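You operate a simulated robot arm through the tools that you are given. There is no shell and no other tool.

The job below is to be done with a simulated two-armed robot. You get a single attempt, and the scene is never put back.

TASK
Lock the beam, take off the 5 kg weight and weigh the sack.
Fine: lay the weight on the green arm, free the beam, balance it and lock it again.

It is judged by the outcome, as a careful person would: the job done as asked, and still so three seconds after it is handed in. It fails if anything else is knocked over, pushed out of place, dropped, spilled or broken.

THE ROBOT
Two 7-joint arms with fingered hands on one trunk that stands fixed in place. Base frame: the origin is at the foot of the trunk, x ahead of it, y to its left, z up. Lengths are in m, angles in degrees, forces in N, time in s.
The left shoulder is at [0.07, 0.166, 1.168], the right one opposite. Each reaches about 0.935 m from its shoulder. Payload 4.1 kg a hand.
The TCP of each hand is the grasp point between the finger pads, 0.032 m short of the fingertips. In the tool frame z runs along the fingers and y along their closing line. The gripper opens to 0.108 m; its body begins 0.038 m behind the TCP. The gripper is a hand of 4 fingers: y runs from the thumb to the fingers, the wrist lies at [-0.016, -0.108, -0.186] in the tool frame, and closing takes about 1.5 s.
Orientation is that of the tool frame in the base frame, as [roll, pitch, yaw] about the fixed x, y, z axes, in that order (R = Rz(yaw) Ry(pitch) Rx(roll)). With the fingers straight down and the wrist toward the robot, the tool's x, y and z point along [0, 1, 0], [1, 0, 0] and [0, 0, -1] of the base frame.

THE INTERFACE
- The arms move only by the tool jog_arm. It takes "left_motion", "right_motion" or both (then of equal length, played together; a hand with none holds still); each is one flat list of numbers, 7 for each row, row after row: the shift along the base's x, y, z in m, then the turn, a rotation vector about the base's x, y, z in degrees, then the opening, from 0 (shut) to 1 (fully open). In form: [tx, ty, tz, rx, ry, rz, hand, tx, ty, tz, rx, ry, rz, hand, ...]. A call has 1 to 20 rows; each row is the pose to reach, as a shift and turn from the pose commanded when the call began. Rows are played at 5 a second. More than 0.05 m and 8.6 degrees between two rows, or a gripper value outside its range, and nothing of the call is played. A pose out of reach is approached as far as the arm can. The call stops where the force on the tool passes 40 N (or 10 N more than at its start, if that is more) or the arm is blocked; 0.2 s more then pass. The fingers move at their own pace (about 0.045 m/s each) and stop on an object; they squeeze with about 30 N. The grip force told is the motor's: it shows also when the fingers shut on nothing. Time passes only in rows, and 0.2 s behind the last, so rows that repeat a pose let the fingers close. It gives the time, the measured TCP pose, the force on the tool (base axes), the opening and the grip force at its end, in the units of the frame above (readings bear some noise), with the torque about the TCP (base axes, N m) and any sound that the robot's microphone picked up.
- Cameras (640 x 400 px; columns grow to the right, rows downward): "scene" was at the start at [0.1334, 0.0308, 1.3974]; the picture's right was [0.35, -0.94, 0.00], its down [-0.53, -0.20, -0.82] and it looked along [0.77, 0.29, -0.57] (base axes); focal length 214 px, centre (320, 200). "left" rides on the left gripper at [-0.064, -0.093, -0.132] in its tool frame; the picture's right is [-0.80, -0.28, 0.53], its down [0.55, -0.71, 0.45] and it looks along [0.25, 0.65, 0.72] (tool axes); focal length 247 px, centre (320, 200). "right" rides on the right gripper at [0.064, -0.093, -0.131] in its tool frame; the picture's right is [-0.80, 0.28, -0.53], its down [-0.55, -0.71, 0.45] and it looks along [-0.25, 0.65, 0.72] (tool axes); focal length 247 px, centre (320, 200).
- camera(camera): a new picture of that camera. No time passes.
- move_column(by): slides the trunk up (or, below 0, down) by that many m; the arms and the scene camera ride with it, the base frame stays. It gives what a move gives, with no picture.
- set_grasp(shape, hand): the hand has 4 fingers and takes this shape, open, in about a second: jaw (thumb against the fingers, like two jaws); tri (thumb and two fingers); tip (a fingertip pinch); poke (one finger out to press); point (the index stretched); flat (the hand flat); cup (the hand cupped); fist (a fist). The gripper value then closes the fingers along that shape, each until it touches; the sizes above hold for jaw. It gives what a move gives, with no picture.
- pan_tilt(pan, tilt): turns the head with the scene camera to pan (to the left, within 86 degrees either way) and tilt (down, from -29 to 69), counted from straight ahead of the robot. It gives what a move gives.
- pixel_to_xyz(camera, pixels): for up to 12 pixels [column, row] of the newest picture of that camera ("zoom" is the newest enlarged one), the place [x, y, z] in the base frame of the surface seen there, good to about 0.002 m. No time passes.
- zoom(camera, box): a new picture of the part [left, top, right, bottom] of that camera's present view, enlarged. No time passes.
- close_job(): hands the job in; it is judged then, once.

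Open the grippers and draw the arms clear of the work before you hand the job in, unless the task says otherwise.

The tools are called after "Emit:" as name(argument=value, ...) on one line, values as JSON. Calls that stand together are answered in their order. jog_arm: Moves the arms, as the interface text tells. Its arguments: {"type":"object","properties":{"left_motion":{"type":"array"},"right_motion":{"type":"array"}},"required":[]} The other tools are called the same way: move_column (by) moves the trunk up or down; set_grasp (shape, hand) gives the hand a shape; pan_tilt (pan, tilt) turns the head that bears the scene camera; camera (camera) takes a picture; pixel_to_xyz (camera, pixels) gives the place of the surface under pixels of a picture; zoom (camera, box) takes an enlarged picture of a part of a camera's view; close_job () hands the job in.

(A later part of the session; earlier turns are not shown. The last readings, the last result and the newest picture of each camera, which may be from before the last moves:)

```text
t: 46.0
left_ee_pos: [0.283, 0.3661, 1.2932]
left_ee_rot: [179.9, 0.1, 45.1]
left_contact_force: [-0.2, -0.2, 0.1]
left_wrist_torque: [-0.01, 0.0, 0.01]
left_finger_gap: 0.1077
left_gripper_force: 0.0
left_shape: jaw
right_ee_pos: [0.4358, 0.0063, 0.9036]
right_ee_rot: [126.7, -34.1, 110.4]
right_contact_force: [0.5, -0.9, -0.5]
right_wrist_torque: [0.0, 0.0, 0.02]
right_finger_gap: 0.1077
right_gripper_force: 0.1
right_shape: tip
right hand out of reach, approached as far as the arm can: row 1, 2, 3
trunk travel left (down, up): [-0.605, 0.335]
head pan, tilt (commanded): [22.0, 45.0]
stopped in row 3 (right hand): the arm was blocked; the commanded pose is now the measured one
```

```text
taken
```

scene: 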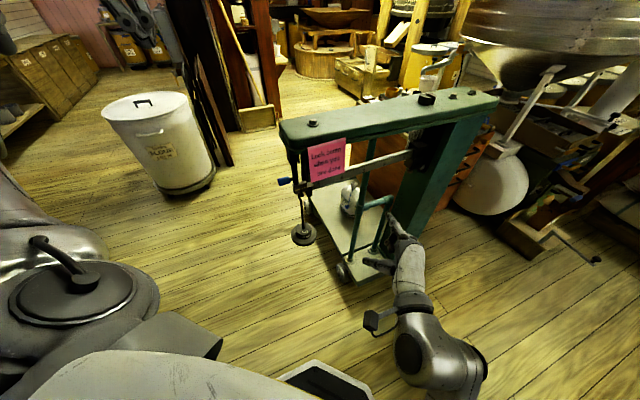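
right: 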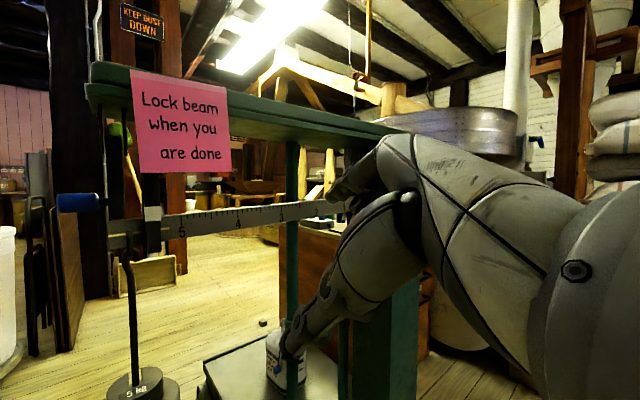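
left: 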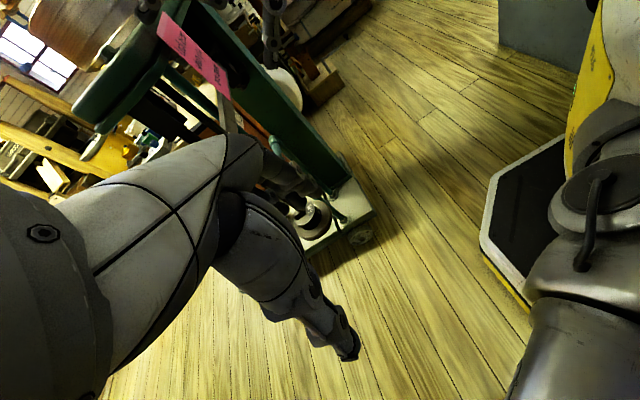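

The trouble is that the wrist would be too close to the shoulder there. I'll raise the trunk 0.1 m and move the hand farther out (in front of the scale, still clear of it) before completing the roll.

Emit:
move_column(by=0.1)

Emit:
jog_arm(right_motion=[0.02, 0, -0.03, 0, 0, 0, 1, 0.04, 0, -0.06, 0, 0, 0, 1, 0.06, 0, -0.09, 0, 0, 0, 1, 0.08, 0, -0.12, 0, 0, 0, 1, 0.1, 0, -0.155, 0, 0, 0, 1, 0.115, 0, -0.19, 0, 0, 0, 1])

```text
t: 47.4
left_ee_pos: [0.284, 0.367, 1.3924]
left_ee_rot: [-179.9, 0.1, 45.1]
left_contact_force: [0.1, -0.5, -0.3]
left_wrist_torque: [-0.02, 0.0, 0.01]
left_finger_gap: 0.1079
left_gripper_force: 0.0
left_shape: jaw
right_ee_pos: [0.4355, 0.0077, 1.0032]
right_ee_rot: [126.7, -34.0, 110.4]
right_contact_force: [-0.4, -0.9, -0.5]
right_wrist_torque: [0.02, 0.0, -0.03]
right_finger_gap: 0.1079
right_gripper_force: 0.1
right_shape: tip
trunk travel left (down, up): [-0.705, 0.235]
head pan, tilt (commanded): [22.0, 45.0]
```

```text
t: 48.8
left_ee_pos: [0.2848, 0.3661, 1.3926]
left_ee_rot: [179.9, 0.1, 45.1]
left_contact_force: [0.3, -0.6, -0.1]
left_wrist_torque: [-0.01, 0.04, -0.04]
left_finger_gap: 0.1077
left_gripper_force: 0.0
left_shape: jaw
right_ee_pos: [0.5487, 0.0044, 0.8119]
right_ee_rot: [126.6, -34.2, 110.6]
right_contact_force: [-0.6, -0.1, 0.5]
right_wrist_torque: [0.02, 0.01, -0.04]
right_finger_gap: 0.1077
right_gripper_force: 0.0
right_shape: tip
trunk travel left (down, up): [-0.705, 0.235]
head pan, tilt (commanded): [22.0, 45.0]
```

The move went cleanly to (0.549,0.004,0.812). Now finishing the roll in place (about 49° remaining).

Emit:
jog_arm(right_motion=[0, 0, 0, 4.91, 4.01, -2.86, 1, 0, 0, 0, 9.8, 8.0, -5.7, 1, 0, 0, 0, 14.7, 12.0, -8.6, 1, 0, 0, 0, 19.7, 16.0, -11.4, 1, 0, 0, 0, 24.6, 20.0, -14.3, 1, 0, 0, 0, 29.5, 24.0, -17.1, 1, 0, 0, 0, 34.4, 28.05, -20.0, 1])

Emit:
camera(camera="scene")

Emit:
camera(camera="right")

```text
t: 50.1
left_ee_pos: [0.2837, 0.3661, 1.3923]
left_ee_rot: [179.9, 0.0, 45.2]
left_contact_force: [0.2, 0.2, 0.2]
left_wrist_torque: [-0.02, 0.01, -0.03]
left_finger_gap: 0.1077
left_gripper_force: 0.1
left_shape: jaw
right_ee_pos: [0.5396, -0.0484, 0.772]
right_ee_rot: [152.6, -51.0, 77.9]
right_contact_force: [0.1, 1.2, 0.1]
right_wrist_torque: [-0.02, -0.01, -0.01]
right_finger_gap: 0.1079
right_gripper_force: 0.1
right_shape: tip
trunk travel left (down, up): [-0.705, 0.235]
head pan, tilt (commanded): [22.0, 45.0]
stopped in row 6 (right hand): the arm was blocked; the commanded pose is now the measured one
```

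```text
taken
```

scene: 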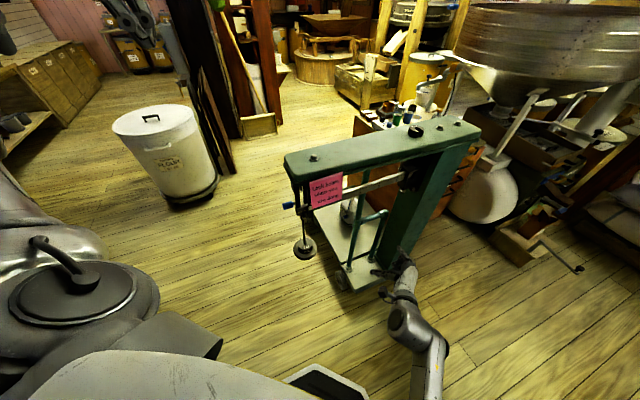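

```text
taken
```

right: 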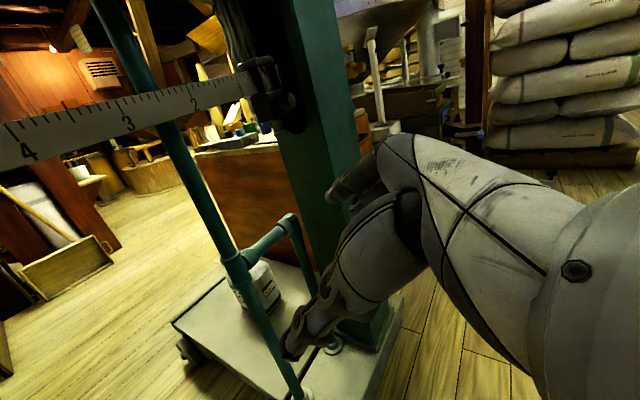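

Close: the hand's closing line is now nearly horizontal (17° off). I'll do the remaining ~21° slowly while shifting toward the staging point in front of the weight.

Emit:
jog_arm(right_motion=[-0.004, 0.012, -0.008, 2.4, 0.8, -1.0, 1, -0.008, 0.025, -0.016, 4.7, 1.6, -2.0, 1, -0.012, 0.037, -0.024, 7.0, 2.4, -3.0, 1, -0.016, 0.05, -0.03, 9.4, 3.2, -4.0, 1, -0.02, 0.062, -0.036, 11.8, 4.0, -5.1, 1, -0.026, 0.075, -0.042, 14.1, 4.8, -6.1, 1, -0.032, 0.088, -0.046, 16.5, 5.6, -7.1, 1, -0.04, 0.1, -0.05, 18.8, 6.4, -8.1, 1, -0.04, 0.1, -0.05, 18.8, 6.4, -8.1, 1])

Emit:
camera(camera="scene")

Emit:
camera(camera="right")

```text
t: 51.2
left_ee_pos: [0.2837, 0.3655, 1.3924]
left_ee_rot: [179.9, 0.1, 45.2]
left_contact_force: [0.6, -0.2, -0.6]
left_wrist_torque: [0.02, -0.01, 0.01]
left_finger_gap: 0.1079
left_gripper_force: 0.1
left_shape: jaw
right_ee_pos: [0.5142, -0.0417, 0.7078]
right_ee_rot: [158.5, -52.2, 71.1]
right_contact_force: [-0.5, 0.1, 0.2]
right_wrist_torque: [-0.03, 0.04, 0.01]
right_finger_gap: 0.108
right_gripper_force: 0.1
right_shape: tip
trunk travel left (down, up): [-0.705, 0.235]
head pan, tilt (commanded): [22.0, 45.0]
stopped in row 5 (right hand): the arm was blocked; the commanded pose is now the measured one
```

```text
taken
```

scene: 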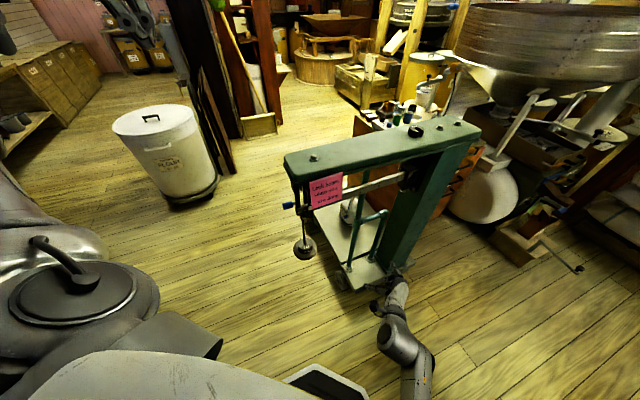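

```text
taken
```

right: 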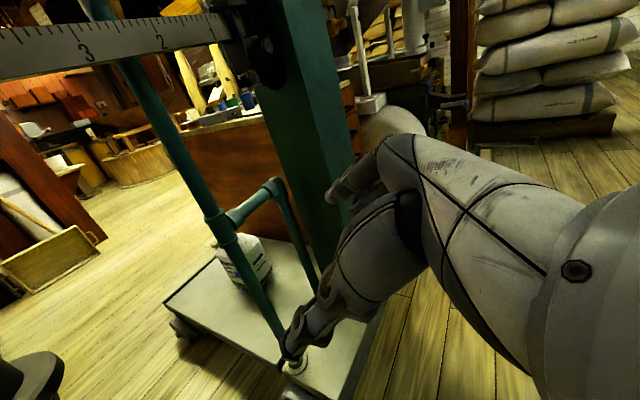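

The right arm keeps jamming near my body in this roll, so I'll use the left arm for the weight (thumb right, reaching straight ahead). First I move the right hand away to the right.

Emit:
jog_arm(right_motion=[0.005, -0.035, 0.01, 0, 0, 0, 1, 0.01, -0.07, 0.02, 0, 0, 0, 1, 0.015, -0.105, 0.03, 0, 0, 0, 1, 0.02, -0.14, 0.04, 0, 0, 0, 1, 0.025, -0.175, 0.05, 0, 0, 0, 1, 0.03, -0.21, 0.06, 0, 0, 0, 1])

Emit:
set_grasp(shape="tip", hand="left")

Emit:
camera(camera="left")

```text
t: 52.6
left_ee_pos: [0.2832, 0.365, 1.3925]
left_ee_rot: [-179.9, -0.1, 45.1]
left_contact_force: [-1.0, -0.6, 0.0]
left_wrist_torque: [-0.02, 0.0, 0.03]
left_finger_gap: 0.1078
left_gripper_force: 0.0
left_shape: jaw
right_ee_pos: [0.5455, -0.2527, 0.7681]
right_ee_rot: [158.6, -52.4, 71.0]
right_contact_force: [0.9, -0.5, -0.2]
right_wrist_torque: [0.0, 0.0, 0.01]
right_finger_gap: 0.1079
right_gripper_force: 0.0
right_shape: tip
trunk travel left (down, up): [-0.705, 0.235]
head pan, tilt (commanded): [22.0, 45.0]
```

```text
t: 53.5
left_ee_pos: [0.2837, 0.3665, 1.3925]
left_ee_rot: [180.0, 0.0, 45.1]
left_contact_force: [0.7, 0.1, -0.1]
left_wrist_torque: [0.01, 0.02, -0.02]
left_finger_gap: 0.1078
left_gripper_force: 0.0
left_shape: tip
right_ee_pos: [0.5446, -0.2515, 0.768]
right_ee_rot: [158.5, -52.4, 71.1]
right_contact_force: [-0.2, 0.6, -0.5]
right_wrist_torque: [-0.04, 0.02, 0.0]
right_finger_gap: 0.1076
right_gripper_force: 0.0
right_shape: tip
trunk travel left (down, up): [-0.705, 0.235]
head pan, tilt (commanded): [22.0, 45.0]
```

```text
taken
```

left: 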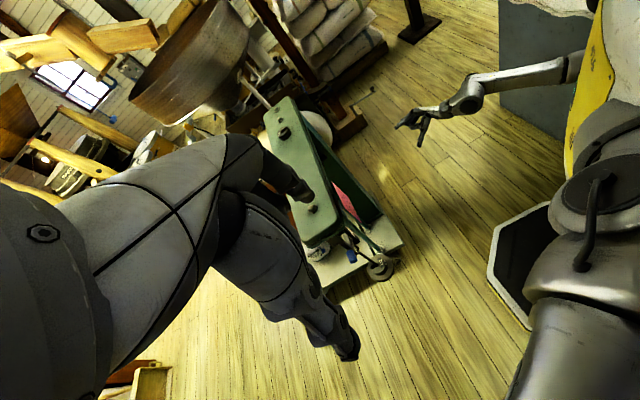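

The right hand is out of the way. Now I turn the left hand: first yaw +70° with a small move forward, high above everything.

Emit:
jog_arm(left_motion=[0.011, -0.004, -0.008, 0, 0, 7.8, 1, 0.021, -0.008, -0.016, 0, 0, 15.6, 1, 0.032, -0.012, -0.023, 0, 0, 23.3, 1, 0.043, -0.016, -0.031, 0, 0, 31.1, 1, 0.053, -0.02, -0.039, 0, 0, 38.9, 1, 0.064, -0.024, -0.047, 0, 0, 46.7, 1, 0.075, -0.028, -0.054, 0, 0, 54.4, 1, 0.085, -0.032, -0.062, 0, 0, 62.2, 1, 0.096, -0.036, -0.07, 0, 0, 70, 1])

```text
t: 55.5
left_ee_pos: [0.3782, 0.3297, 1.3224]
left_ee_rot: [179.9, 0.0, 115.2]
left_contact_force: [0.6, 0.0, -1.1]
left_wrist_torque: [0.03, -0.01, -0.04]
left_finger_gap: 0.1077
left_gripper_force: 0.1
left_shape: tip
right_ee_pos: [0.5448, -0.2528, 0.7687]
right_ee_rot: [158.5, -52.3, 71.0]
right_contact_force: [0.2, 0.3, -0.4]
right_wrist_torque: [-0.01, -0.01, 0.05]
right_finger_gap: 0.1078
right_gripper_force: 0.1
right_shape: tip
trunk travel left (down, up): [-0.705, 0.235]
head pan, tilt (commanded): [22.0, 45.0]
```

Good. Now the combined pitch and roll (107°) of the left hand while descending in front of the scale, well clear of it.

Emit:
jog_arm(left_motion=[0.001, -0.009, -0.038, -1.63, -4.47, 5.29, 1, 0.003, -0.017, -0.076, -3.25, -8.95, 10.6, 1, 0.004, -0.026, -0.114, -4.9, -13.4, 15.9, 1, 0.006, -0.035, -0.152, -6.5, -17.9, 21.2, 1, 0.007, -0.043, -0.19, -8.1, -22.4, 26.5, 1, 0.009, -0.052, -0.228, -9.8, -26.8, 31.8, 1, 0.01, -0.061, -0.266, -11.4, -31.3, 37.1, 1, 0.012, -0.069, -0.304, -13.0, -35.8, 42.3, 1, 0.013, -0.078, -0.342, -14.6, -40.3, 47.6, 1, 0.015, -0.087, -0.38, -16.3, -44.7, 52.9, 1, 0.016, -0.095, -0.418, -17.9, -49.2, 58.2, 1, 0.018, -0.104, -0.456, -19.5, -53.7, 63.5, 1, 0.02, -0.113, -0.494, -21.1, -58.2, 68.8, 1, 0.021, -0.121, -0.532, -22.8, -62.6, 74.1, 1, 0.022, -0.13, -0.57, -24.4, -67.1, 79.4, 1])

Emit:
camera(camera="scene")

Emit:
camera(camera="left")

```text
t: 58.7
left_ee_pos: [0.4012, 0.1993, 0.7524]
left_ee_rot: [-179.8, 65.0, -154.6]
left_contact_force: [-0.3, 0.1, 0.5]
left_wrist_torque: [-0.01, -0.01, 0.03]
left_finger_gap: 0.108
left_gripper_force: 0.1
left_shape: tip
left hand out of reach, approached as far as the arm can: row 4, 5, 6, 7, 8
right_ee_pos: [0.546, -0.2501, 0.7681]
right_ee_rot: [158.8, -52.3, 70.7]
right_contact_force: [-0.2, -0.1, 0.7]
right_wrist_torque: [-0.01, 0.01, 0.01]
right_finger_gap: 0.1077
right_gripper_force: 0.1
right_shape: tip
trunk travel left (down, up): [-0.705, 0.235]
head pan, tilt (commanded): [22.0, 45.0]
```

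```text
taken
```

scene: 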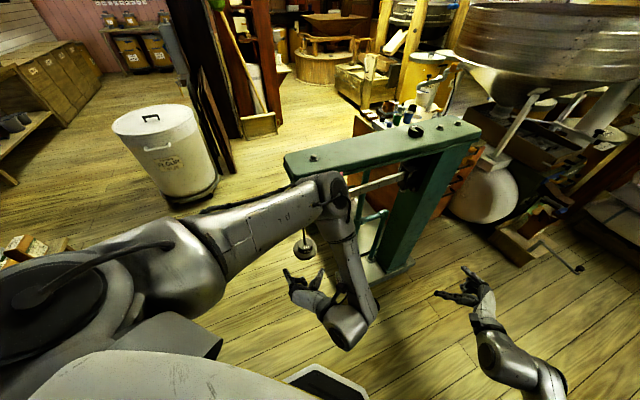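

```text
taken
```

left: 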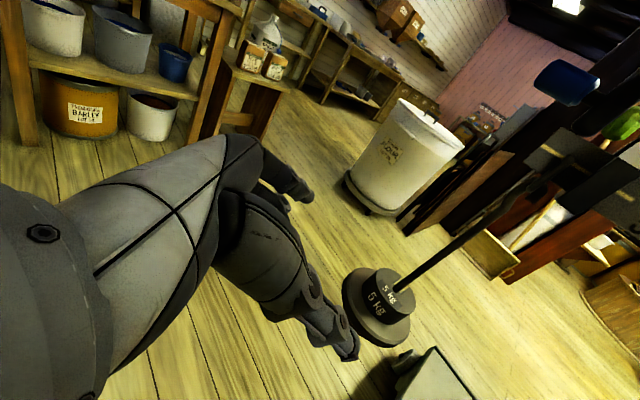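

The left hand reached the pose cleanly, and its camera sees the weight at (385,300). The elbow appears at (335,195) near the note, so I'll check how close it is to the scale.

Emit:
pixel_to_xyz(camera="scene", pixels=[[330, 195], [345, 180], [320, 185], [350, 210], [345, 320], [300, 290], [290, 275], [322, 275], [304, 247], [355, 240]])

Emit:
zoom(camera="scene", box=[270, 230, 370, 340])

Emit:
zoom(camera="left", box=[220, 130, 440, 370])

```text
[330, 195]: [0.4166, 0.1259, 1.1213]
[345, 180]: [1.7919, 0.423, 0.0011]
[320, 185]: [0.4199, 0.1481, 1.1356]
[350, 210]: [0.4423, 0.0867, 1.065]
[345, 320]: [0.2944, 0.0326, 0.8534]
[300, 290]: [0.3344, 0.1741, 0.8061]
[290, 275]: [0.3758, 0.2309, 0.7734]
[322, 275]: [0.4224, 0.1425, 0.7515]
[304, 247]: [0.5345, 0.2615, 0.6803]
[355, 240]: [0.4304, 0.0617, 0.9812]
```

```text
3.64 times, centred on (320, 285) of scene
```

zoom: 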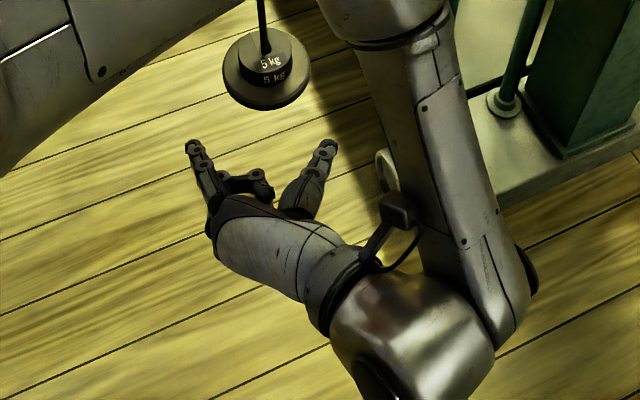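

```text
1.67 times, centred on (330, 250) of left
```

zoom: 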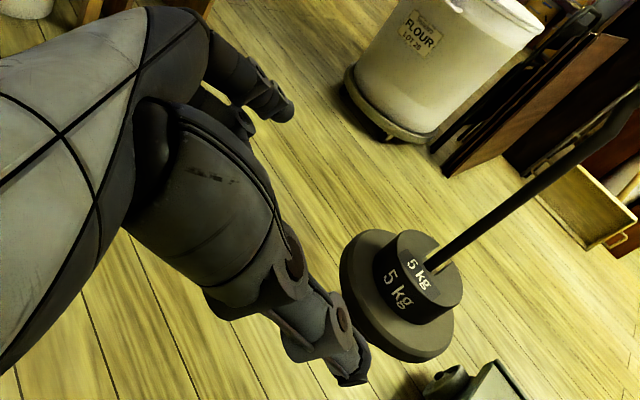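

The elbow is ~0.12 m in front of the arm, fine. The tip shape shows index at left and thumb at right with the middle fingers curled. I'll measure these tips relative to the TCP.

Emit:
zoom(camera="scene", box=[280, 260, 330, 310])

Emit:
pixel_to_xyz(camera="zoom", pixels=[[200, 60], [210, 100], [225, 150], [420, 70], [410, 110], [390, 140], [310, 170], [300, 140], [270, 150], [230, 200]])

```text
8.00 times, centred on (305, 285) of scene
```

zoom: 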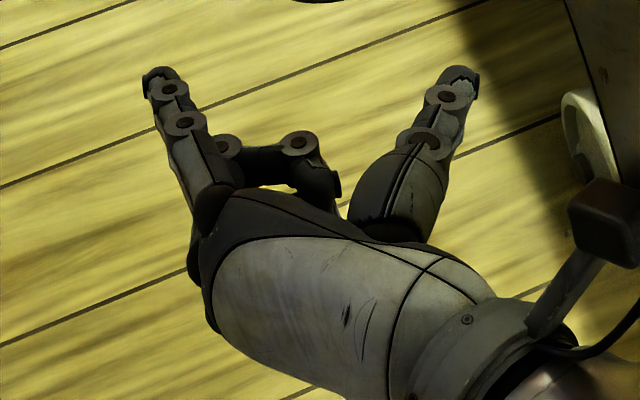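

```text
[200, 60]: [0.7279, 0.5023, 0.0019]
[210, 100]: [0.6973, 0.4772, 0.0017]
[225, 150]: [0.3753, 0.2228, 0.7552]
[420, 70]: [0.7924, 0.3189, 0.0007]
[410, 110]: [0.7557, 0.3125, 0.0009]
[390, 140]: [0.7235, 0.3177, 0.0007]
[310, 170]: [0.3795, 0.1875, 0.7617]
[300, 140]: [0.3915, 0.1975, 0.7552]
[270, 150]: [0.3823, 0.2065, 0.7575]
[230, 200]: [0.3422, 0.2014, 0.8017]
```

Querying pixels right on the index tip (162,85), thumb tip (455,80) and the curled finger (325,185).

Emit:
pixel_to_xyz(camera="zoom", pixels=[[160, 78], [168, 92], [185, 125], [200, 160], [458, 78], [448, 100], [430, 140], [300, 143], [325, 185], [332, 190], [225, 145], [390, 190]])

```text
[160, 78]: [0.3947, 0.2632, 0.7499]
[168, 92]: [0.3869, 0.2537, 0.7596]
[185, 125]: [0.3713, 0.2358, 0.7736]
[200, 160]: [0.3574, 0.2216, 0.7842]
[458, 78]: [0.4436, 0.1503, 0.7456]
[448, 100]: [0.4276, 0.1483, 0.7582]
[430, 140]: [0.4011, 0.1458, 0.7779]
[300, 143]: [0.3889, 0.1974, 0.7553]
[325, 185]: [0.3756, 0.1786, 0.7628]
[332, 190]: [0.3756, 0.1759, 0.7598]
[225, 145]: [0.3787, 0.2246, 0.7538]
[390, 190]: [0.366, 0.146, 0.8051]
```

Index and thumb tips lie ~0.02 m beyond the TCP and the two curled fingers sit lower, so they'd hit the hanger plate at this tilt. I'll steepen the hand to ~57° down (curled fingers swing back) and bring it to a staging point 0.1 m short of the disc.

Emit:
jog_arm(left_motion=[0.016, 0.007, 0.002, -2.25, 4.83, 0, 1, 0.032, 0.014, 0.004, -4.5, 9.67, 0, 1, 0.048, 0.021, 0.006, -6.75, 14.5, 0, 1, 0.064, 0.028, 0.008, -9.0, 19.3, 0, 1, 0.08, 0.035, 0.009, -11.25, 24.2, 0, 1, 0.0954, 0.0417, 0.0106, -13.5, 29.0, 0, 1, 0.0954, 0.0417, 0.0106, -13.5, 29.0, 0, 1])

Emit:
camera(camera="scene")

Emit:
camera(camera="left")

Emit:
zoom(camera="scene", box=[270, 200, 370, 300])

```text
t: 60.5
left_ee_pos: [0.4813, 0.224, 0.7742]
left_ee_rot: [179.5, 33.5, -156.3]
left_contact_force: [-0.2, 0.4, -0.4]
left_wrist_torque: [-0.02, -0.01, -0.02]
left_finger_gap: 0.1078
left_gripper_force: 0.1
left_shape: tip
right_ee_pos: [0.5362, -0.2557, 0.7723]
right_ee_rot: [157.9, -53.7, 71.9]
right_contact_force: [-0.1, -1.0, -0.6]
right_wrist_torque: [0.03, -0.03, 0.03]
right_finger_gap: 0.1078
right_gripper_force: 0.1
right_shape: tip
trunk travel left (down, up): [-0.705, 0.235]
head pan, tilt (commanded): [22.0, 45.0]
stopped in row 7 (left hand): the arm was blocked; the commanded pose is now the measured one
```

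```text
taken
```

scene: 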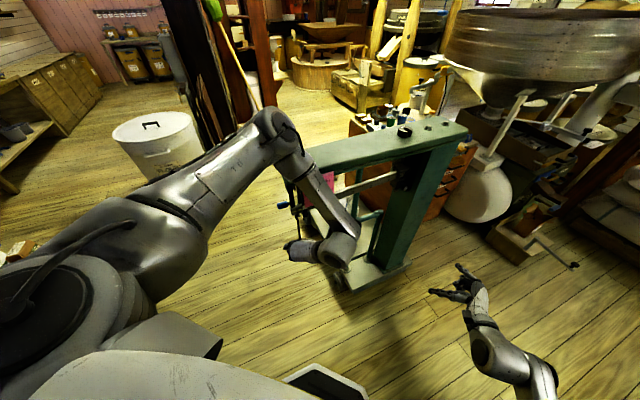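

```text
taken
```

left: 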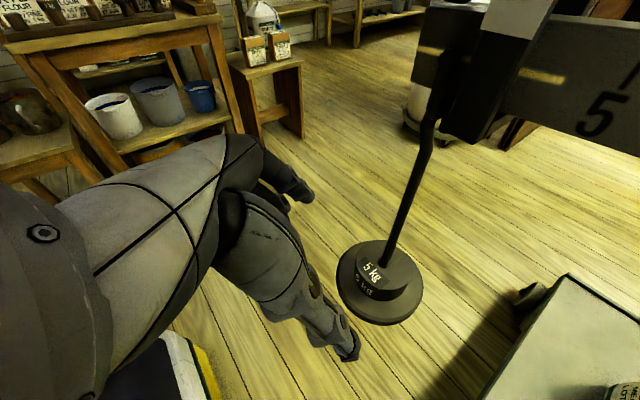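

```text
4.00 times, centred on (320, 250) of scene
```

zoom: 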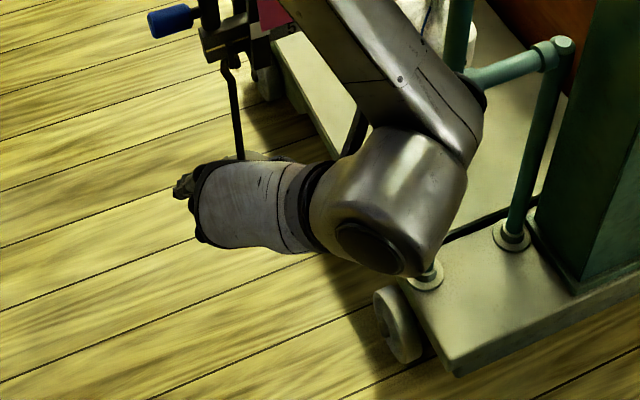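

The left arm reports being blocked at (0.481,0.224,0.774); the forearm may be touching the green arm near the note. I'll inspect that region closely.

Emit:
zoom(camera="scene", box=[240, 90, 380, 250])

Emit:
pixel_to_xyz(camera="zoom", pixels=[[120, 120], [200, 140], [180, 190], [230, 240], [260, 200], [300, 300], [330, 280], [260, 160], [300, 150], [160, 100], [150, 330], [240, 290]])

Emit:
pixel_to_xyz(camera="scene", pixels=[[403, 132], [428, 125], [447, 122], [400, 260], [370, 270], [350, 280], [300, 200]])

```text
2.50 times, centred on (310, 170) of scene
```

zoom: 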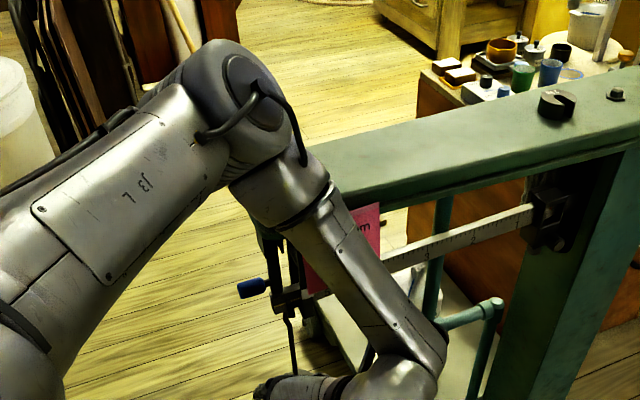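

```text
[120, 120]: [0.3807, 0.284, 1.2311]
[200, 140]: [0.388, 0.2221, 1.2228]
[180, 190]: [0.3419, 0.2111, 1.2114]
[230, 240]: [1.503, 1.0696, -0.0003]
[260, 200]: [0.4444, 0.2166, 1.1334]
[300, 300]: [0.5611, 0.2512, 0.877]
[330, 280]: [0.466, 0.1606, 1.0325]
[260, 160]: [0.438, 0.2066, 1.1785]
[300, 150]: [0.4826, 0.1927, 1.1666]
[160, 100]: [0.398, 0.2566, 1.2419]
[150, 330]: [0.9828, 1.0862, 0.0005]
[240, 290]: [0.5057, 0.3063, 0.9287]
```

```text
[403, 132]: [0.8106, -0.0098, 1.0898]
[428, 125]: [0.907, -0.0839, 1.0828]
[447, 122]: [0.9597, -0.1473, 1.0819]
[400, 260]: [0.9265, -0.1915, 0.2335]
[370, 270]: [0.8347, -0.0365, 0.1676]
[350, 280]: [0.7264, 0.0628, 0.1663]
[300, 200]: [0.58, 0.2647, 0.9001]
```

The scale is unmoved (spare weight still at (0.811,-0.010)), but my forearm is right at the green arm's front edge. I'll back the left hand off, raise the trunk 0.09 m so the arm is straighter with the elbow farther back, and then re-approach.

Emit:
jog_arm(left_motion=[-0.03, -0.02, 0.005, 0, 0, 0, 1, -0.06, -0.04, 0.01, 0, 0, 0, 1, -0.09, -0.06, 0.01, 0, 0, 0, 1])

Emit:
move_column(by=0.09)

Emit:
camera(camera="scene")

```text
t: 61.3
left_ee_pos: [0.4019, 0.1822, 0.7693]
left_ee_rot: [179.8, 32.6, -155.3]
left_contact_force: [-0.6, -0.3, 0.2]
left_wrist_torque: [0.02, 0.01, 0.04]
left_finger_gap: 0.1081
left_gripper_force: 0.1
left_shape: tip
right_ee_pos: [0.5464, -0.2473, 0.7655]
right_ee_rot: [158.6, -52.5, 71.3]
right_contact_force: [0.4, 0.0, 0.7]
right_wrist_torque: [0.03, -0.04, -0.03]
right_finger_gap: 0.1078
right_gripper_force: 0.1
right_shape: tip
trunk travel left (down, up): [-0.705, 0.235]
head pan, tilt (commanded): [22.0, 45.0]
```

```text
t: 62.6
left_ee_pos: [0.4027, 0.1854, 0.8617]
left_ee_rot: [-180.0, 32.5, -155.0]
left_contact_force: [-0.4, -0.1, 0.2]
left_wrist_torque: [0.04, 0.0, 0.01]
left_finger_gap: 0.1078
left_gripper_force: 0.1
left_shape: tip
right_ee_pos: [0.5461, -0.2425, 0.8581]
right_ee_rot: [158.8, -52.4, 71.2]
right_contact_force: [-0.3, 0.6, 0.6]
right_wrist_torque: [-0.03, 0.01, -0.05]
right_finger_gap: 0.1079
right_gripper_force: 0.1
right_shape: tip
trunk travel left (down, up): [-0.795, 0.145]
head pan, tilt (commanded): [22.0, 45.0]
```

```text
taken
```

scene: 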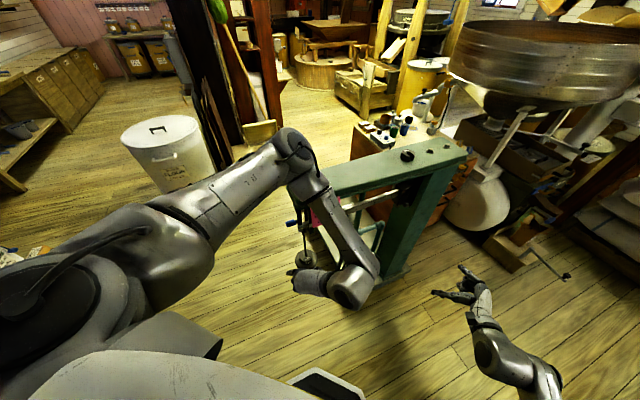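

Elbow is now above the arm level. I'll lower the hand toward the weight height while staying back, and check the elbow clearance.

Emit:
jog_arm(left_motion=[0.005, 0.003, -0.03, 0, 0, 0, 1, 0.01, 0.006, -0.06, 0, 0, 0, 1, 0.02, 0.01, -0.09, 0, 0, 0, 1, 0.03, 0.015, -0.1, 0, 0, 0, 1])

Emit:
zoom(camera="scene", box=[240, 100, 400, 320])

Emit:
pixel_to_xyz(camera="zoom", pixels=[[240, 90], [270, 100], [300, 130], [290, 160], [310, 190], [330, 230], [320, 170], [345, 240], [310, 110]])

```text
t: 63.6
left_ee_pos: [0.4309, 0.2009, 0.7606]
left_ee_rot: [-179.9, 32.6, -155.1]
left_contact_force: [0.7, -0.5, -0.5]
left_wrist_torque: [0.03, 0.02, 0.02]
left_finger_gap: 0.1083
left_gripper_force: 0.0
left_shape: tip
right_ee_pos: [0.5468, -0.2435, 0.8587]
right_ee_rot: [158.6, -52.3, 71.5]
right_contact_force: [0.1, -0.1, 0.6]
right_wrist_torque: [0.03, 0.03, 0.0]
right_finger_gap: 0.1077
right_gripper_force: 0.1
right_shape: tip
trunk travel left (down, up): [-0.795, 0.145]
head pan, tilt (commanded): [22.0, 45.0]
```

```text
1.82 times, centred on (320, 210) of scene
```

zoom: 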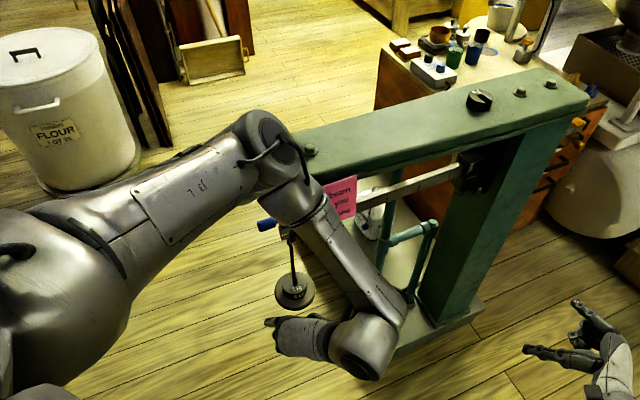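

```text
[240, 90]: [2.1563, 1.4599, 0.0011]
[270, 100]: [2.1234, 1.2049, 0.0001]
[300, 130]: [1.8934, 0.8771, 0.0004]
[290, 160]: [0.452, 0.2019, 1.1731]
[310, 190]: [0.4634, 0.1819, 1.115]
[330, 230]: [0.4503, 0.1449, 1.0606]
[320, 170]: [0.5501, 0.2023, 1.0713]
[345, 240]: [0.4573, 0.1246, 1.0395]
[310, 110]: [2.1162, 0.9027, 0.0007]
```

The elbow has ~2–3 cm clearance, and my geometry says it recedes as the arm reaches lower. I'll drop the hand to z≈0.70 and advance to about 4 cm short of the disc.

Emit:
jog_arm(left_motion=[0, 0, -0.03, 0, 0, 0, 1, 0, 0, -0.06, 0, 0, 0, 1, 0.025, 0.0137, -0.06, 0, 0, 0, 1, 0.05, 0.0274, -0.06, 0, 0, 0, 1, 0.07, 0.038, -0.06, 0, 0, 0, 1, 0.07, 0.038, -0.06, 0, 0, 0, 1])

Emit:
zoom(camera="scene", box=[240, 100, 400, 320])

Emit:
camera(camera="left")

```text
t: 65.2
left_ee_pos: [0.4796, 0.2166, 0.7049]
left_ee_rot: [179.7, 31.9, -156.6]
left_contact_force: [-0.3, 1.2, -0.2]
left_wrist_torque: [-0.03, 0.01, -0.02]
left_finger_gap: 0.108
left_gripper_force: 0.1
left_shape: tip
right_ee_pos: [0.5403, -0.2493, 0.8633]
right_ee_rot: [158.0, -53.4, 72.0]
right_contact_force: [-0.9, 0.0, -0.7]
right_wrist_torque: [-0.01, 0.04, -0.03]
right_finger_gap: 0.108
right_gripper_force: 0.0
right_shape: tip
trunk travel left (down, up): [-0.795, 0.145]
head pan, tilt (commanded): [22.0, 45.0]
stopped in row 6 (left hand): the arm was blocked; the commanded pose is now the measured one
```

```text
1.82 times, centred on (320, 210) of scene
```

zoom: 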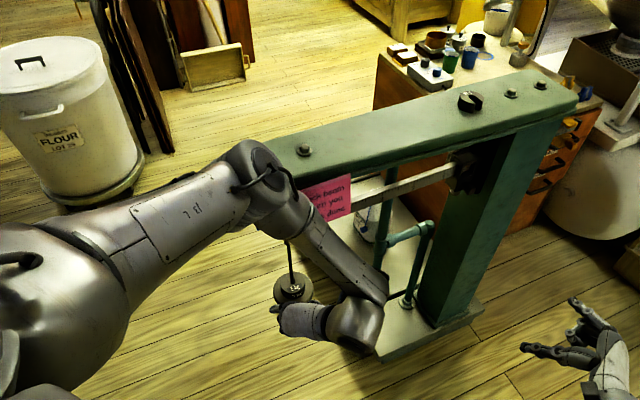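

```text
taken
```

left: 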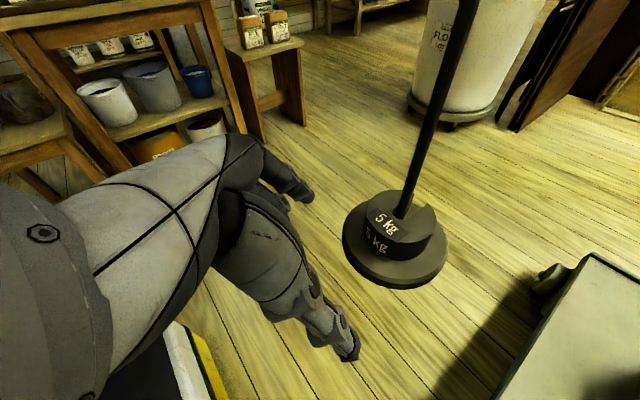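

Blocked again, with the same body sway, so some part of the arm is touching. Let me look very closely at the elbow against the green arm.

Emit:
zoom(camera="scene", box=[290, 150, 360, 230])

Emit:
pixel_to_xyz(camera="zoom", pixels=[[60, 150], [100, 170], [130, 210], [140, 260], [170, 290], [200, 330], [240, 380], [180, 180], [200, 260], [110, 240], [60, 240], [120, 130]])

```text
5.00 times, centred on (325, 190) of scene
```

zoom: 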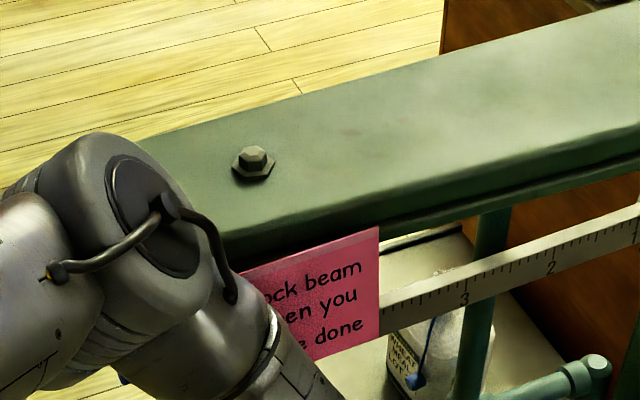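

```text
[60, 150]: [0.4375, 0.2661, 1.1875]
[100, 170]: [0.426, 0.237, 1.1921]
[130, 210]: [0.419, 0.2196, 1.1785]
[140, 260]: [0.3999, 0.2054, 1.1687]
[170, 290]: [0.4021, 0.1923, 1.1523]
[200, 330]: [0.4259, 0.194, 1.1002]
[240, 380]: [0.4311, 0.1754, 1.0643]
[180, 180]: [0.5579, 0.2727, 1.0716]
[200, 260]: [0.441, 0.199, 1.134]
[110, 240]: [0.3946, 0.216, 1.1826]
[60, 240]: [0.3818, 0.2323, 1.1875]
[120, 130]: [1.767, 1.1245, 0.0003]
```

The elbow itself is resting against the arm's corner, so the left arm's route is unsuitable. I'll withdraw the left arm by retracing its path, and use the right hand instead, fingers down but leaning 33° from the right — close to its normal pose.

Emit:
jog_arm(left_motion=[-0.02, -0.012, 0.01, 0, 0, 0, 1, -0.04, -0.024, 0.03, 2.25, -4.83, 0, 1, -0.055, -0.027, 0.05, 4.5, -9.67, 0, 1, -0.065, -0.025, 0.07, 6.75, -14.5, 0, 1, -0.075, -0.02, 0.09, 9.0, -19.3, 0, 1, -0.08, -0.018, 0.11, 11.25, -24.2, 0, 1, -0.08, -0.017, 0.13, 13.5, -29.0, 0, 1])

Emit:
camera(camera="scene")

```text
t: 66.8
left_ee_pos: [0.4128, 0.2155, 0.8252]
left_ee_rot: [179.0, 63.5, -156.5]
left_contact_force: [0.1, 0.9, 0.0]
left_wrist_torque: [0.0, 0.01, 0.02]
left_finger_gap: 0.1077
left_gripper_force: 0.0
left_shape: tip
right_ee_pos: [0.5469, -0.2389, 0.8587]
right_ee_rot: [158.6, -52.3, 71.7]
right_contact_force: [0.1, 0.0, -0.1]
right_wrist_torque: [0.02, -0.03, 0.0]
right_finger_gap: 0.1079
right_gripper_force: 0.0
right_shape: tip
trunk travel left (down, up): [-0.795, 0.145]
head pan, tilt (commanded): [22.0, 45.0]
```

```text
taken
```

scene: 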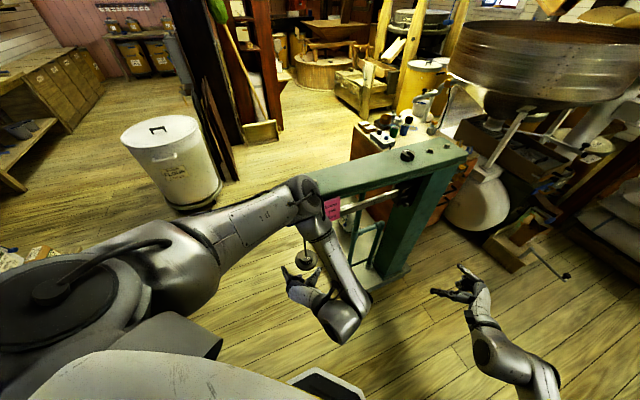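

Clear of the scale. Now I retrace the left hand's big rotation upward to its earlier parked pose.

Emit:
jog_arm(left_motion=[-0.01, 0.003, 0.038, 1.63, 4.47, -5.29, 1, -0.02, 0.006, 0.076, 3.25, 8.95, -10.6, 1, -0.03, 0.01, 0.114, 4.9, 13.4, -15.9, 1, -0.035, 0.018, 0.152, 6.5, 17.9, -21.2, 1, -0.037, 0.026, 0.19, 8.1, 22.4, -26.5, 1, -0.037, 0.035, 0.228, 9.8, 26.8, -31.8, 1, -0.037, 0.044, 0.266, 11.4, 31.3, -37.1, 1, -0.036, 0.052, 0.304, 13.0, 35.8, -42.3, 1, -0.036, 0.061, 0.342, 14.6, 40.3, -47.6, 1, -0.036, 0.07, 0.38, 16.3, 44.7, -52.9, 1, -0.036, 0.078, 0.418, 17.9, 49.2, -58.2, 1, -0.036, 0.087, 0.456, 19.5, 53.7, -63.5, 1, -0.036, 0.096, 0.494, 21.1, 58.2, -68.8, 1, -0.035, 0.105, 0.532, 22.8, 62.6, -74.1, 1, -0.035, 0.115, 0.57, 24.4, 67.1, -79.4, 1])

Emit:
camera(camera="scene")

```text
t: 68.8
left_ee_pos: [0.3254, 0.2423, 1.0256]
left_ee_rot: [172.3, 6.5, 158.2]
left_contact_force: [-0.6, -0.4, 0.2]
left_wrist_torque: [-0.04, 0.01, -0.03]
left_finger_gap: 0.1077
left_gripper_force: 0.0
left_shape: tip
left hand out of reach, approached as far as the arm can: row 6, 7, 8, 9, 10
right_ee_pos: [0.55, -0.2376, 0.8563]
right_ee_rot: [158.7, -52.0, 71.6]
right_contact_force: [0.2, 0.4, -0.4]
right_wrist_torque: [0.01, 0.02, 0.0]
right_finger_gap: 0.1078
right_gripper_force: 0.0
right_shape: tip
trunk travel left (down, up): [-0.795, 0.145]
head pan, tilt (commanded): [22.0, 45.0]
stopped in row 10 (left hand): the arm was blocked; the commanded pose is now the measured one
```

```text
taken
```

scene: 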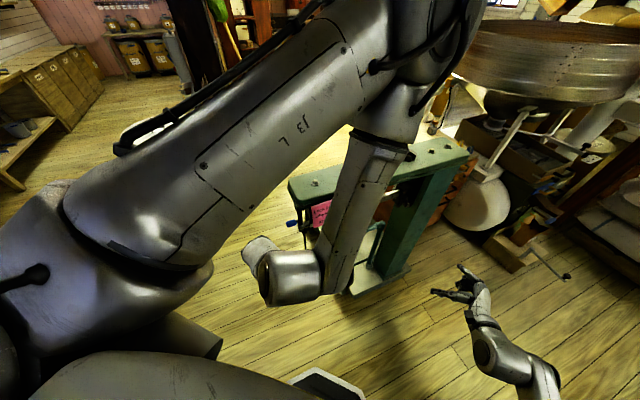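

The left arm has folded with its elbow up near the camera. I'll swing the left hand out to the left with the yaw unwinding to open it up.

Emit:
jog_arm(left_motion=[0.0, 0.02, 0.01, 0, 0, -6, 1, 0.0, 0.045, 0.02, 0, 0, -12, 1, 0.0, 0.07, 0.03, 0, 0, -18, 1, 0.0, 0.1, 0.04, 0, 0, -25, 1, 0.0, 0.13, 0.05, 0, 0, -32, 1, 0.0, 0.16, 0.06, 0, 0, -40, 1, 0.0, 0.19, 0.07, 0, 0, -47, 1])

Emit:
camera(camera="scene")

```text
t: 70.6
left_ee_pos: [0.399, 0.2974, 1.0804]
left_ee_rot: [-174.4, -10.8, 69.8]
left_contact_force: [-0.5, 1.1, 0.8]
left_wrist_torque: [-0.03, -0.01, 0.0]
left_finger_gap: 0.1077
left_gripper_force: 0.0
left_shape: tip
left hand out of reach, approached as far as the arm can: row 1, 2, 3, 4, 5, 6, 7
right_ee_pos: [0.5462, -0.2353, 0.861]
right_ee_rot: [158.3, -52.0, 71.8]
right_contact_force: [-0.9, 0.1, 0.1]
right_wrist_torque: [-0.02, 0.0, -0.07]
right_finger_gap: 0.108
right_gripper_force: 0.0
right_shape: tip
trunk travel left (down, up): [-0.795, 0.145]
head pan, tilt (commanded): [22.0, 45.0]
stopped in row 7 (left hand): the arm was blocked; the commanded pose is now the measured one
```

```text
taken
```

scene: 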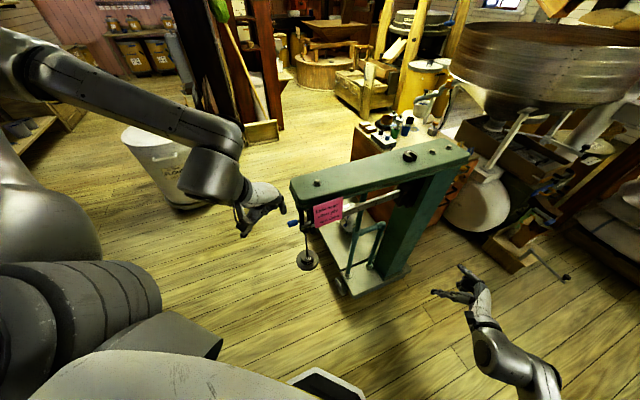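

The left arm flipped back to its normal elbow-out form and stopped near the arm's end at (265,205), apparently without touching. I'll back it away to the left now.

Emit:
jog_arm(left_motion=[-0.03, 0.02, 0.01, 0, 0, 0, 1, -0.06, 0.05, 0.02, 0, 0, 0, 1, -0.09, 0.08, 0.03, 0, 0, 0, 1, -0.1, 0.11, 0.05, 0, 0, 0, 1, -0.1, 0.14, 0.07, 0, 0, 0, 1, -0.1, 0.14, 0.07, 0, 0, 0, 1])

Emit:
camera(camera="scene")

Emit:
zoom(camera="scene", box=[270, 150, 370, 280])

```text
t: 72.0
left_ee_pos: [0.3144, 0.3996, 1.1463]
left_ee_rot: [-174.3, -11.3, 70.4]
left_contact_force: [0.2, 0.3, 0.2]
left_wrist_torque: [0.0, -0.03, -0.01]
left_finger_gap: 0.1079
left_gripper_force: 0.0
left_shape: tip
left hand out of reach, approached as far as the arm can: row 1, 2, 3, 4, 5, 6
right_ee_pos: [0.5481, -0.2397, 0.8582]
right_ee_rot: [158.5, -52.3, 71.8]
right_contact_force: [-0.5, -0.1, -0.1]
right_wrist_torque: [-0.04, 0.01, -0.01]
right_finger_gap: 0.108
right_gripper_force: 0.1
right_shape: tip
trunk travel left (down, up): [-0.795, 0.145]
head pan, tilt (commanded): [22.0, 45.0]
```

```text
taken
```

scene: 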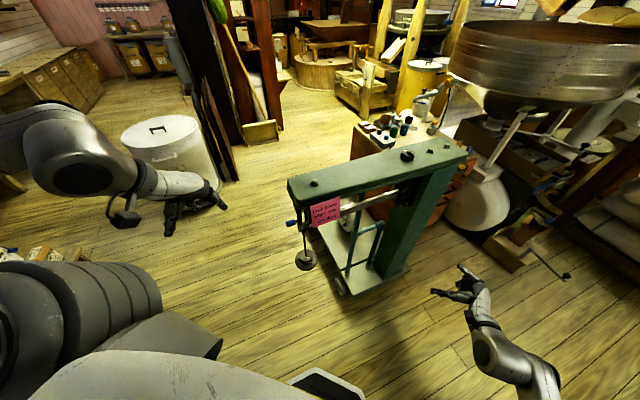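

```text
3.08 times, centred on (320, 215) of scene
```

zoom: 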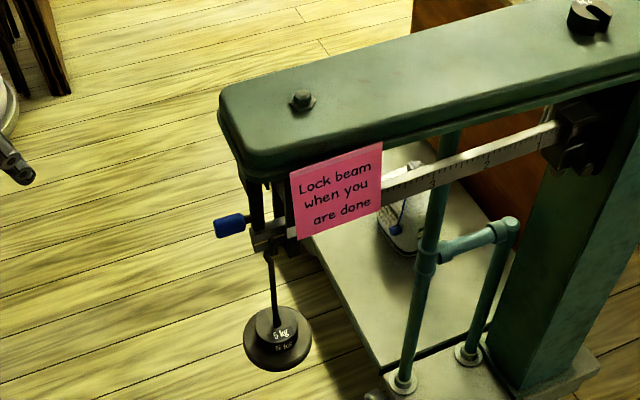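

All intact. I'll now unwind the right arm to its original fingers-down pose while raising it, so it returns to its natural configuration.

Emit:
jog_arm(right_motion=[0.004, 0.0, 0.04, -4.8, 2.8, 2.7, 1, 0.008, 0.0, 0.08, -9.7, 5.6, 5.3, 1, 0.012, 0.005, 0.12, -14.5, 8.4, 8.0, 1, 0.016, 0.01, 0.16, -19.3, 11.2, 10.6, 1, 0.02, 0.015, 0.2, -24.2, 14.1, 13.3, 1, 0.024, 0.02, 0.24, -29.0, 16.9, 16.0, 1, 0.028, 0.03, 0.28, -33.8, 19.7, 18.6, 1, 0.032, 0.04, 0.32, -38.6, 22.5, 21.3, 1, 0.036, 0.05, 0.36, -43.5, 25.3, 23.9, 1, 0.04, 0.06, 0.4, -48.3, 28.1, 26.6, 1, 0.04, 0.06, 0.4, -48.3, 28.1, 26.6, 1])

Emit:
pan_tilt(pan=-10, tilt=40)

Emit:
camera(camera="scene")

```text
t: 74.4
left_ee_pos: [0.3127, 0.3976, 1.146]
left_ee_rot: [-174.1, -11.2, 70.5]
left_contact_force: [-0.5, -0.1, 1.1]
left_wrist_torque: [0.03, 0.01, 0.01]
left_finger_gap: 0.108
left_gripper_force: 0.2
left_shape: tip
right_ee_pos: [0.5858, -0.1815, 1.2575]
right_ee_rot: [180.0, 0.1, 89.9]
right_contact_force: [-0.3, -1.0, 1.0]
right_wrist_torque: [-0.03, -0.02, 0.0]
right_finger_gap: 0.1081
right_gripper_force: 0.1
right_shape: tip
trunk travel left (down, up): [-0.795, 0.145]
head pan, tilt (commanded): [22.0, 45.0]
```

```text
t: 75.3
left_ee_pos: [0.3138, 0.3994, 1.1457]
left_ee_rot: [-174.1, -11.3, 70.5]
left_contact_force: [0.1, 1.0, 0.1]
left_wrist_torque: [0.02, 0.01, 0.0]
left_finger_gap: 0.1079
left_gripper_force: 0.1
left_shape: tip
right_ee_pos: [0.5858, -0.1795, 1.2569]
right_ee_rot: [180.0, 0.2, 89.9]
right_contact_force: [0.3, 0.2, -0.8]
right_wrist_torque: [-0.04, 0.02, 0.02]
right_finger_gap: 0.108
right_gripper_force: 0.1
right_shape: tip
trunk travel left (down, up): [-0.795, 0.145]
head pan, tilt (commanded): [-10.0, 40.0]
```

```text
taken
```

scene: 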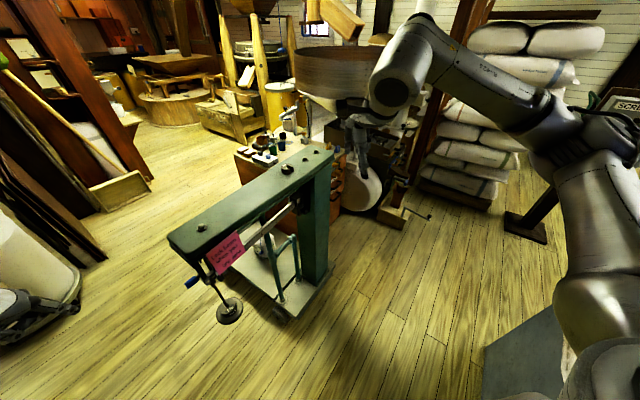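

The right arm is back in its natural form. There's a grey object at the lower right (520,350) in the picture; I'll measure it before lowering the trunk.

Emit:
pixel_to_xyz(camera="scene", pixels=[[520, 350], [550, 310], [490, 390], [540, 240], [570, 300], [600, 200], [405, 80], [365, 160], [520, 110]])

Emit:
pan_tilt(pan=-60, tilt=45)

Emit:
camera(camera="scene")

```text
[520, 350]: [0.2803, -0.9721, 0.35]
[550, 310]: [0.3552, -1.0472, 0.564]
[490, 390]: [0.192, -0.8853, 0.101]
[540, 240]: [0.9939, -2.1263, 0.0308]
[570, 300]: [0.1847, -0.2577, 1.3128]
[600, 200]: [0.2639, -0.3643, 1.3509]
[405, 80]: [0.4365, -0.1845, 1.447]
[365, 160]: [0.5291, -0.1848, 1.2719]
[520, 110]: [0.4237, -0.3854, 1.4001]
```

```text
t: 76.5
left_ee_pos: [0.3133, 0.3982, 1.1469]
left_ee_rot: [-174.1, -11.2, 70.4]
left_contact_force: [0.2, 0.0, -0.6]
left_wrist_torque: [-0.03, 0.0, 0.0]
left_finger_gap: 0.1082
left_gripper_force: 0.1
left_shape: tip
right_ee_pos: [0.5867, -0.1794, 1.2567]
right_ee_rot: [179.9, 0.0, 89.9]
right_contact_force: [1.0, -0.1, 0.6]
right_wrist_torque: [0.02, -0.01, -0.02]
right_finger_gap: 0.1079
right_gripper_force: 0.1
right_shape: tip
trunk travel left (down, up): [-0.795, 0.145]
head pan, tilt (commanded): [-60.0, 45.0]
```

```text
taken
```

scene: 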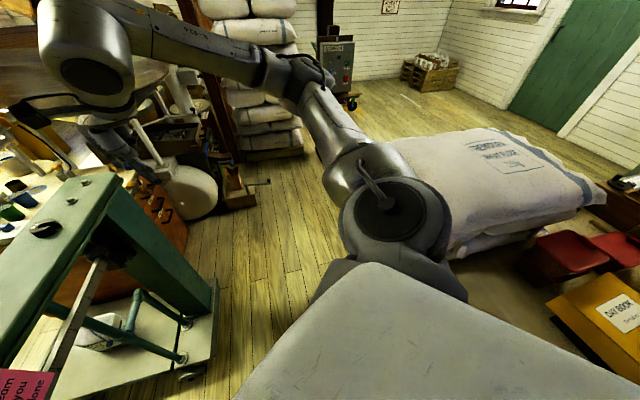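

The nearest things on the right are about 0.5 m from my elbow. Lowering the trunk 0.5 m so the right hand works at the weight's height in its natural form.

Emit:
move_column(by=-0.5)

Emit:
pan_tilt(pan=22, tilt=25)

Emit:
camera(camera="scene")

```text
refused: -0.5 is not a number from -0.4 to 0.4
```

```text
t: 78.1
left_ee_pos: [0.3136, 0.3985, 1.1453]
left_ee_rot: [-174.2, -11.3, 70.4]
left_contact_force: [1.1, 0.3, 0.4]
left_wrist_torque: [0.02, 0.01, 0.01]
left_finger_gap: 0.1077
left_gripper_force: 0.0
left_shape: tip
right_ee_pos: [0.5874, -0.1811, 1.257]
right_ee_rot: [180.0, 0.1, 89.9]
right_contact_force: [-0.2, -0.4, -0.7]
right_wrist_torque: [-0.02, 0.01, -0.01]
right_finger_gap: 0.1079
right_gripper_force: 0.0
right_shape: tip
trunk travel left (down, up): [-0.795, 0.145]
head pan, tilt (commanded): [22.0, 25.0]
```

```text
taken
```

scene: 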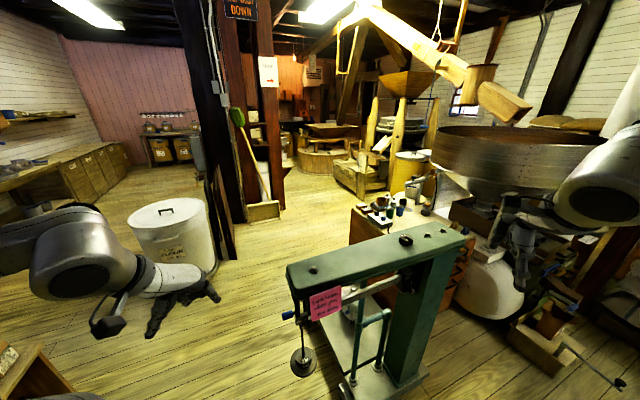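

Each trunk move is limited to 0.4 m; I'll lower it in two steps of 0.25 m.

Emit:
move_column(by=-0.25)

Emit:
move_column(by=-0.25)

Emit:
camera(camera="scene")

```text
t: 80.7
left_ee_pos: [0.3131, 0.3985, 0.8963]
left_ee_rot: [-174.1, -11.2, 70.4]
left_contact_force: [0.8, 0.0, -0.3]
left_wrist_torque: [-0.01, 0.01, -0.02]
left_finger_gap: 0.1079
left_gripper_force: 0.2
left_shape: tip
right_ee_pos: [0.5863, -0.1802, 1.0085]
right_ee_rot: [179.9, 0.1, 89.8]
right_contact_force: [0.0, 0.0, 0.1]
right_wrist_torque: [-0.01, 0.02, 0.02]
right_finger_gap: 0.1079
right_gripper_force: 0.1
right_shape: tip
trunk travel left (down, up): [-0.545, 0.395]
head pan, tilt (commanded): [22.0, 25.0]
```

```text
t: 83.2
left_ee_pos: [0.3118, 0.3985, 0.6458]
left_ee_rot: [-174.2, -11.2, 70.4]
left_contact_force: [0.4, 0.3, -0.2]
left_wrist_torque: [0.0, -0.01, 0.0]
left_finger_gap: 0.1082
left_gripper_force: 0.1
left_shape: tip
right_ee_pos: [0.5861, -0.1795, 0.7569]
right_ee_rot: [179.9, 0.1, 89.9]
right_contact_force: [0.1, 0.6, 0.1]
right_wrist_torque: [-0.01, -0.01, 0.01]
right_finger_gap: 0.1079
right_gripper_force: 0.0
right_shape: tip
trunk travel left (down, up): [-0.295, 0.645]
head pan, tilt (commanded): [22.0, 25.0]
```

```text
taken
```

scene: 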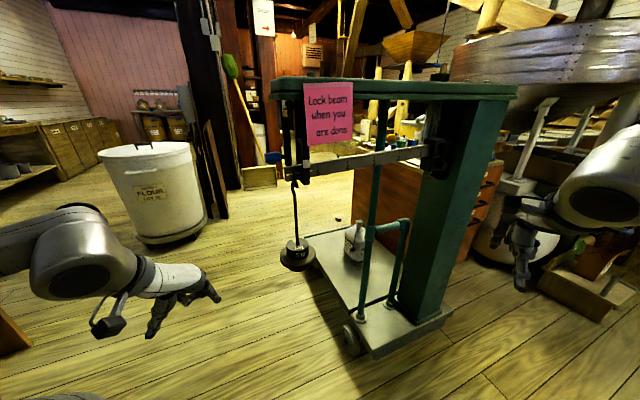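

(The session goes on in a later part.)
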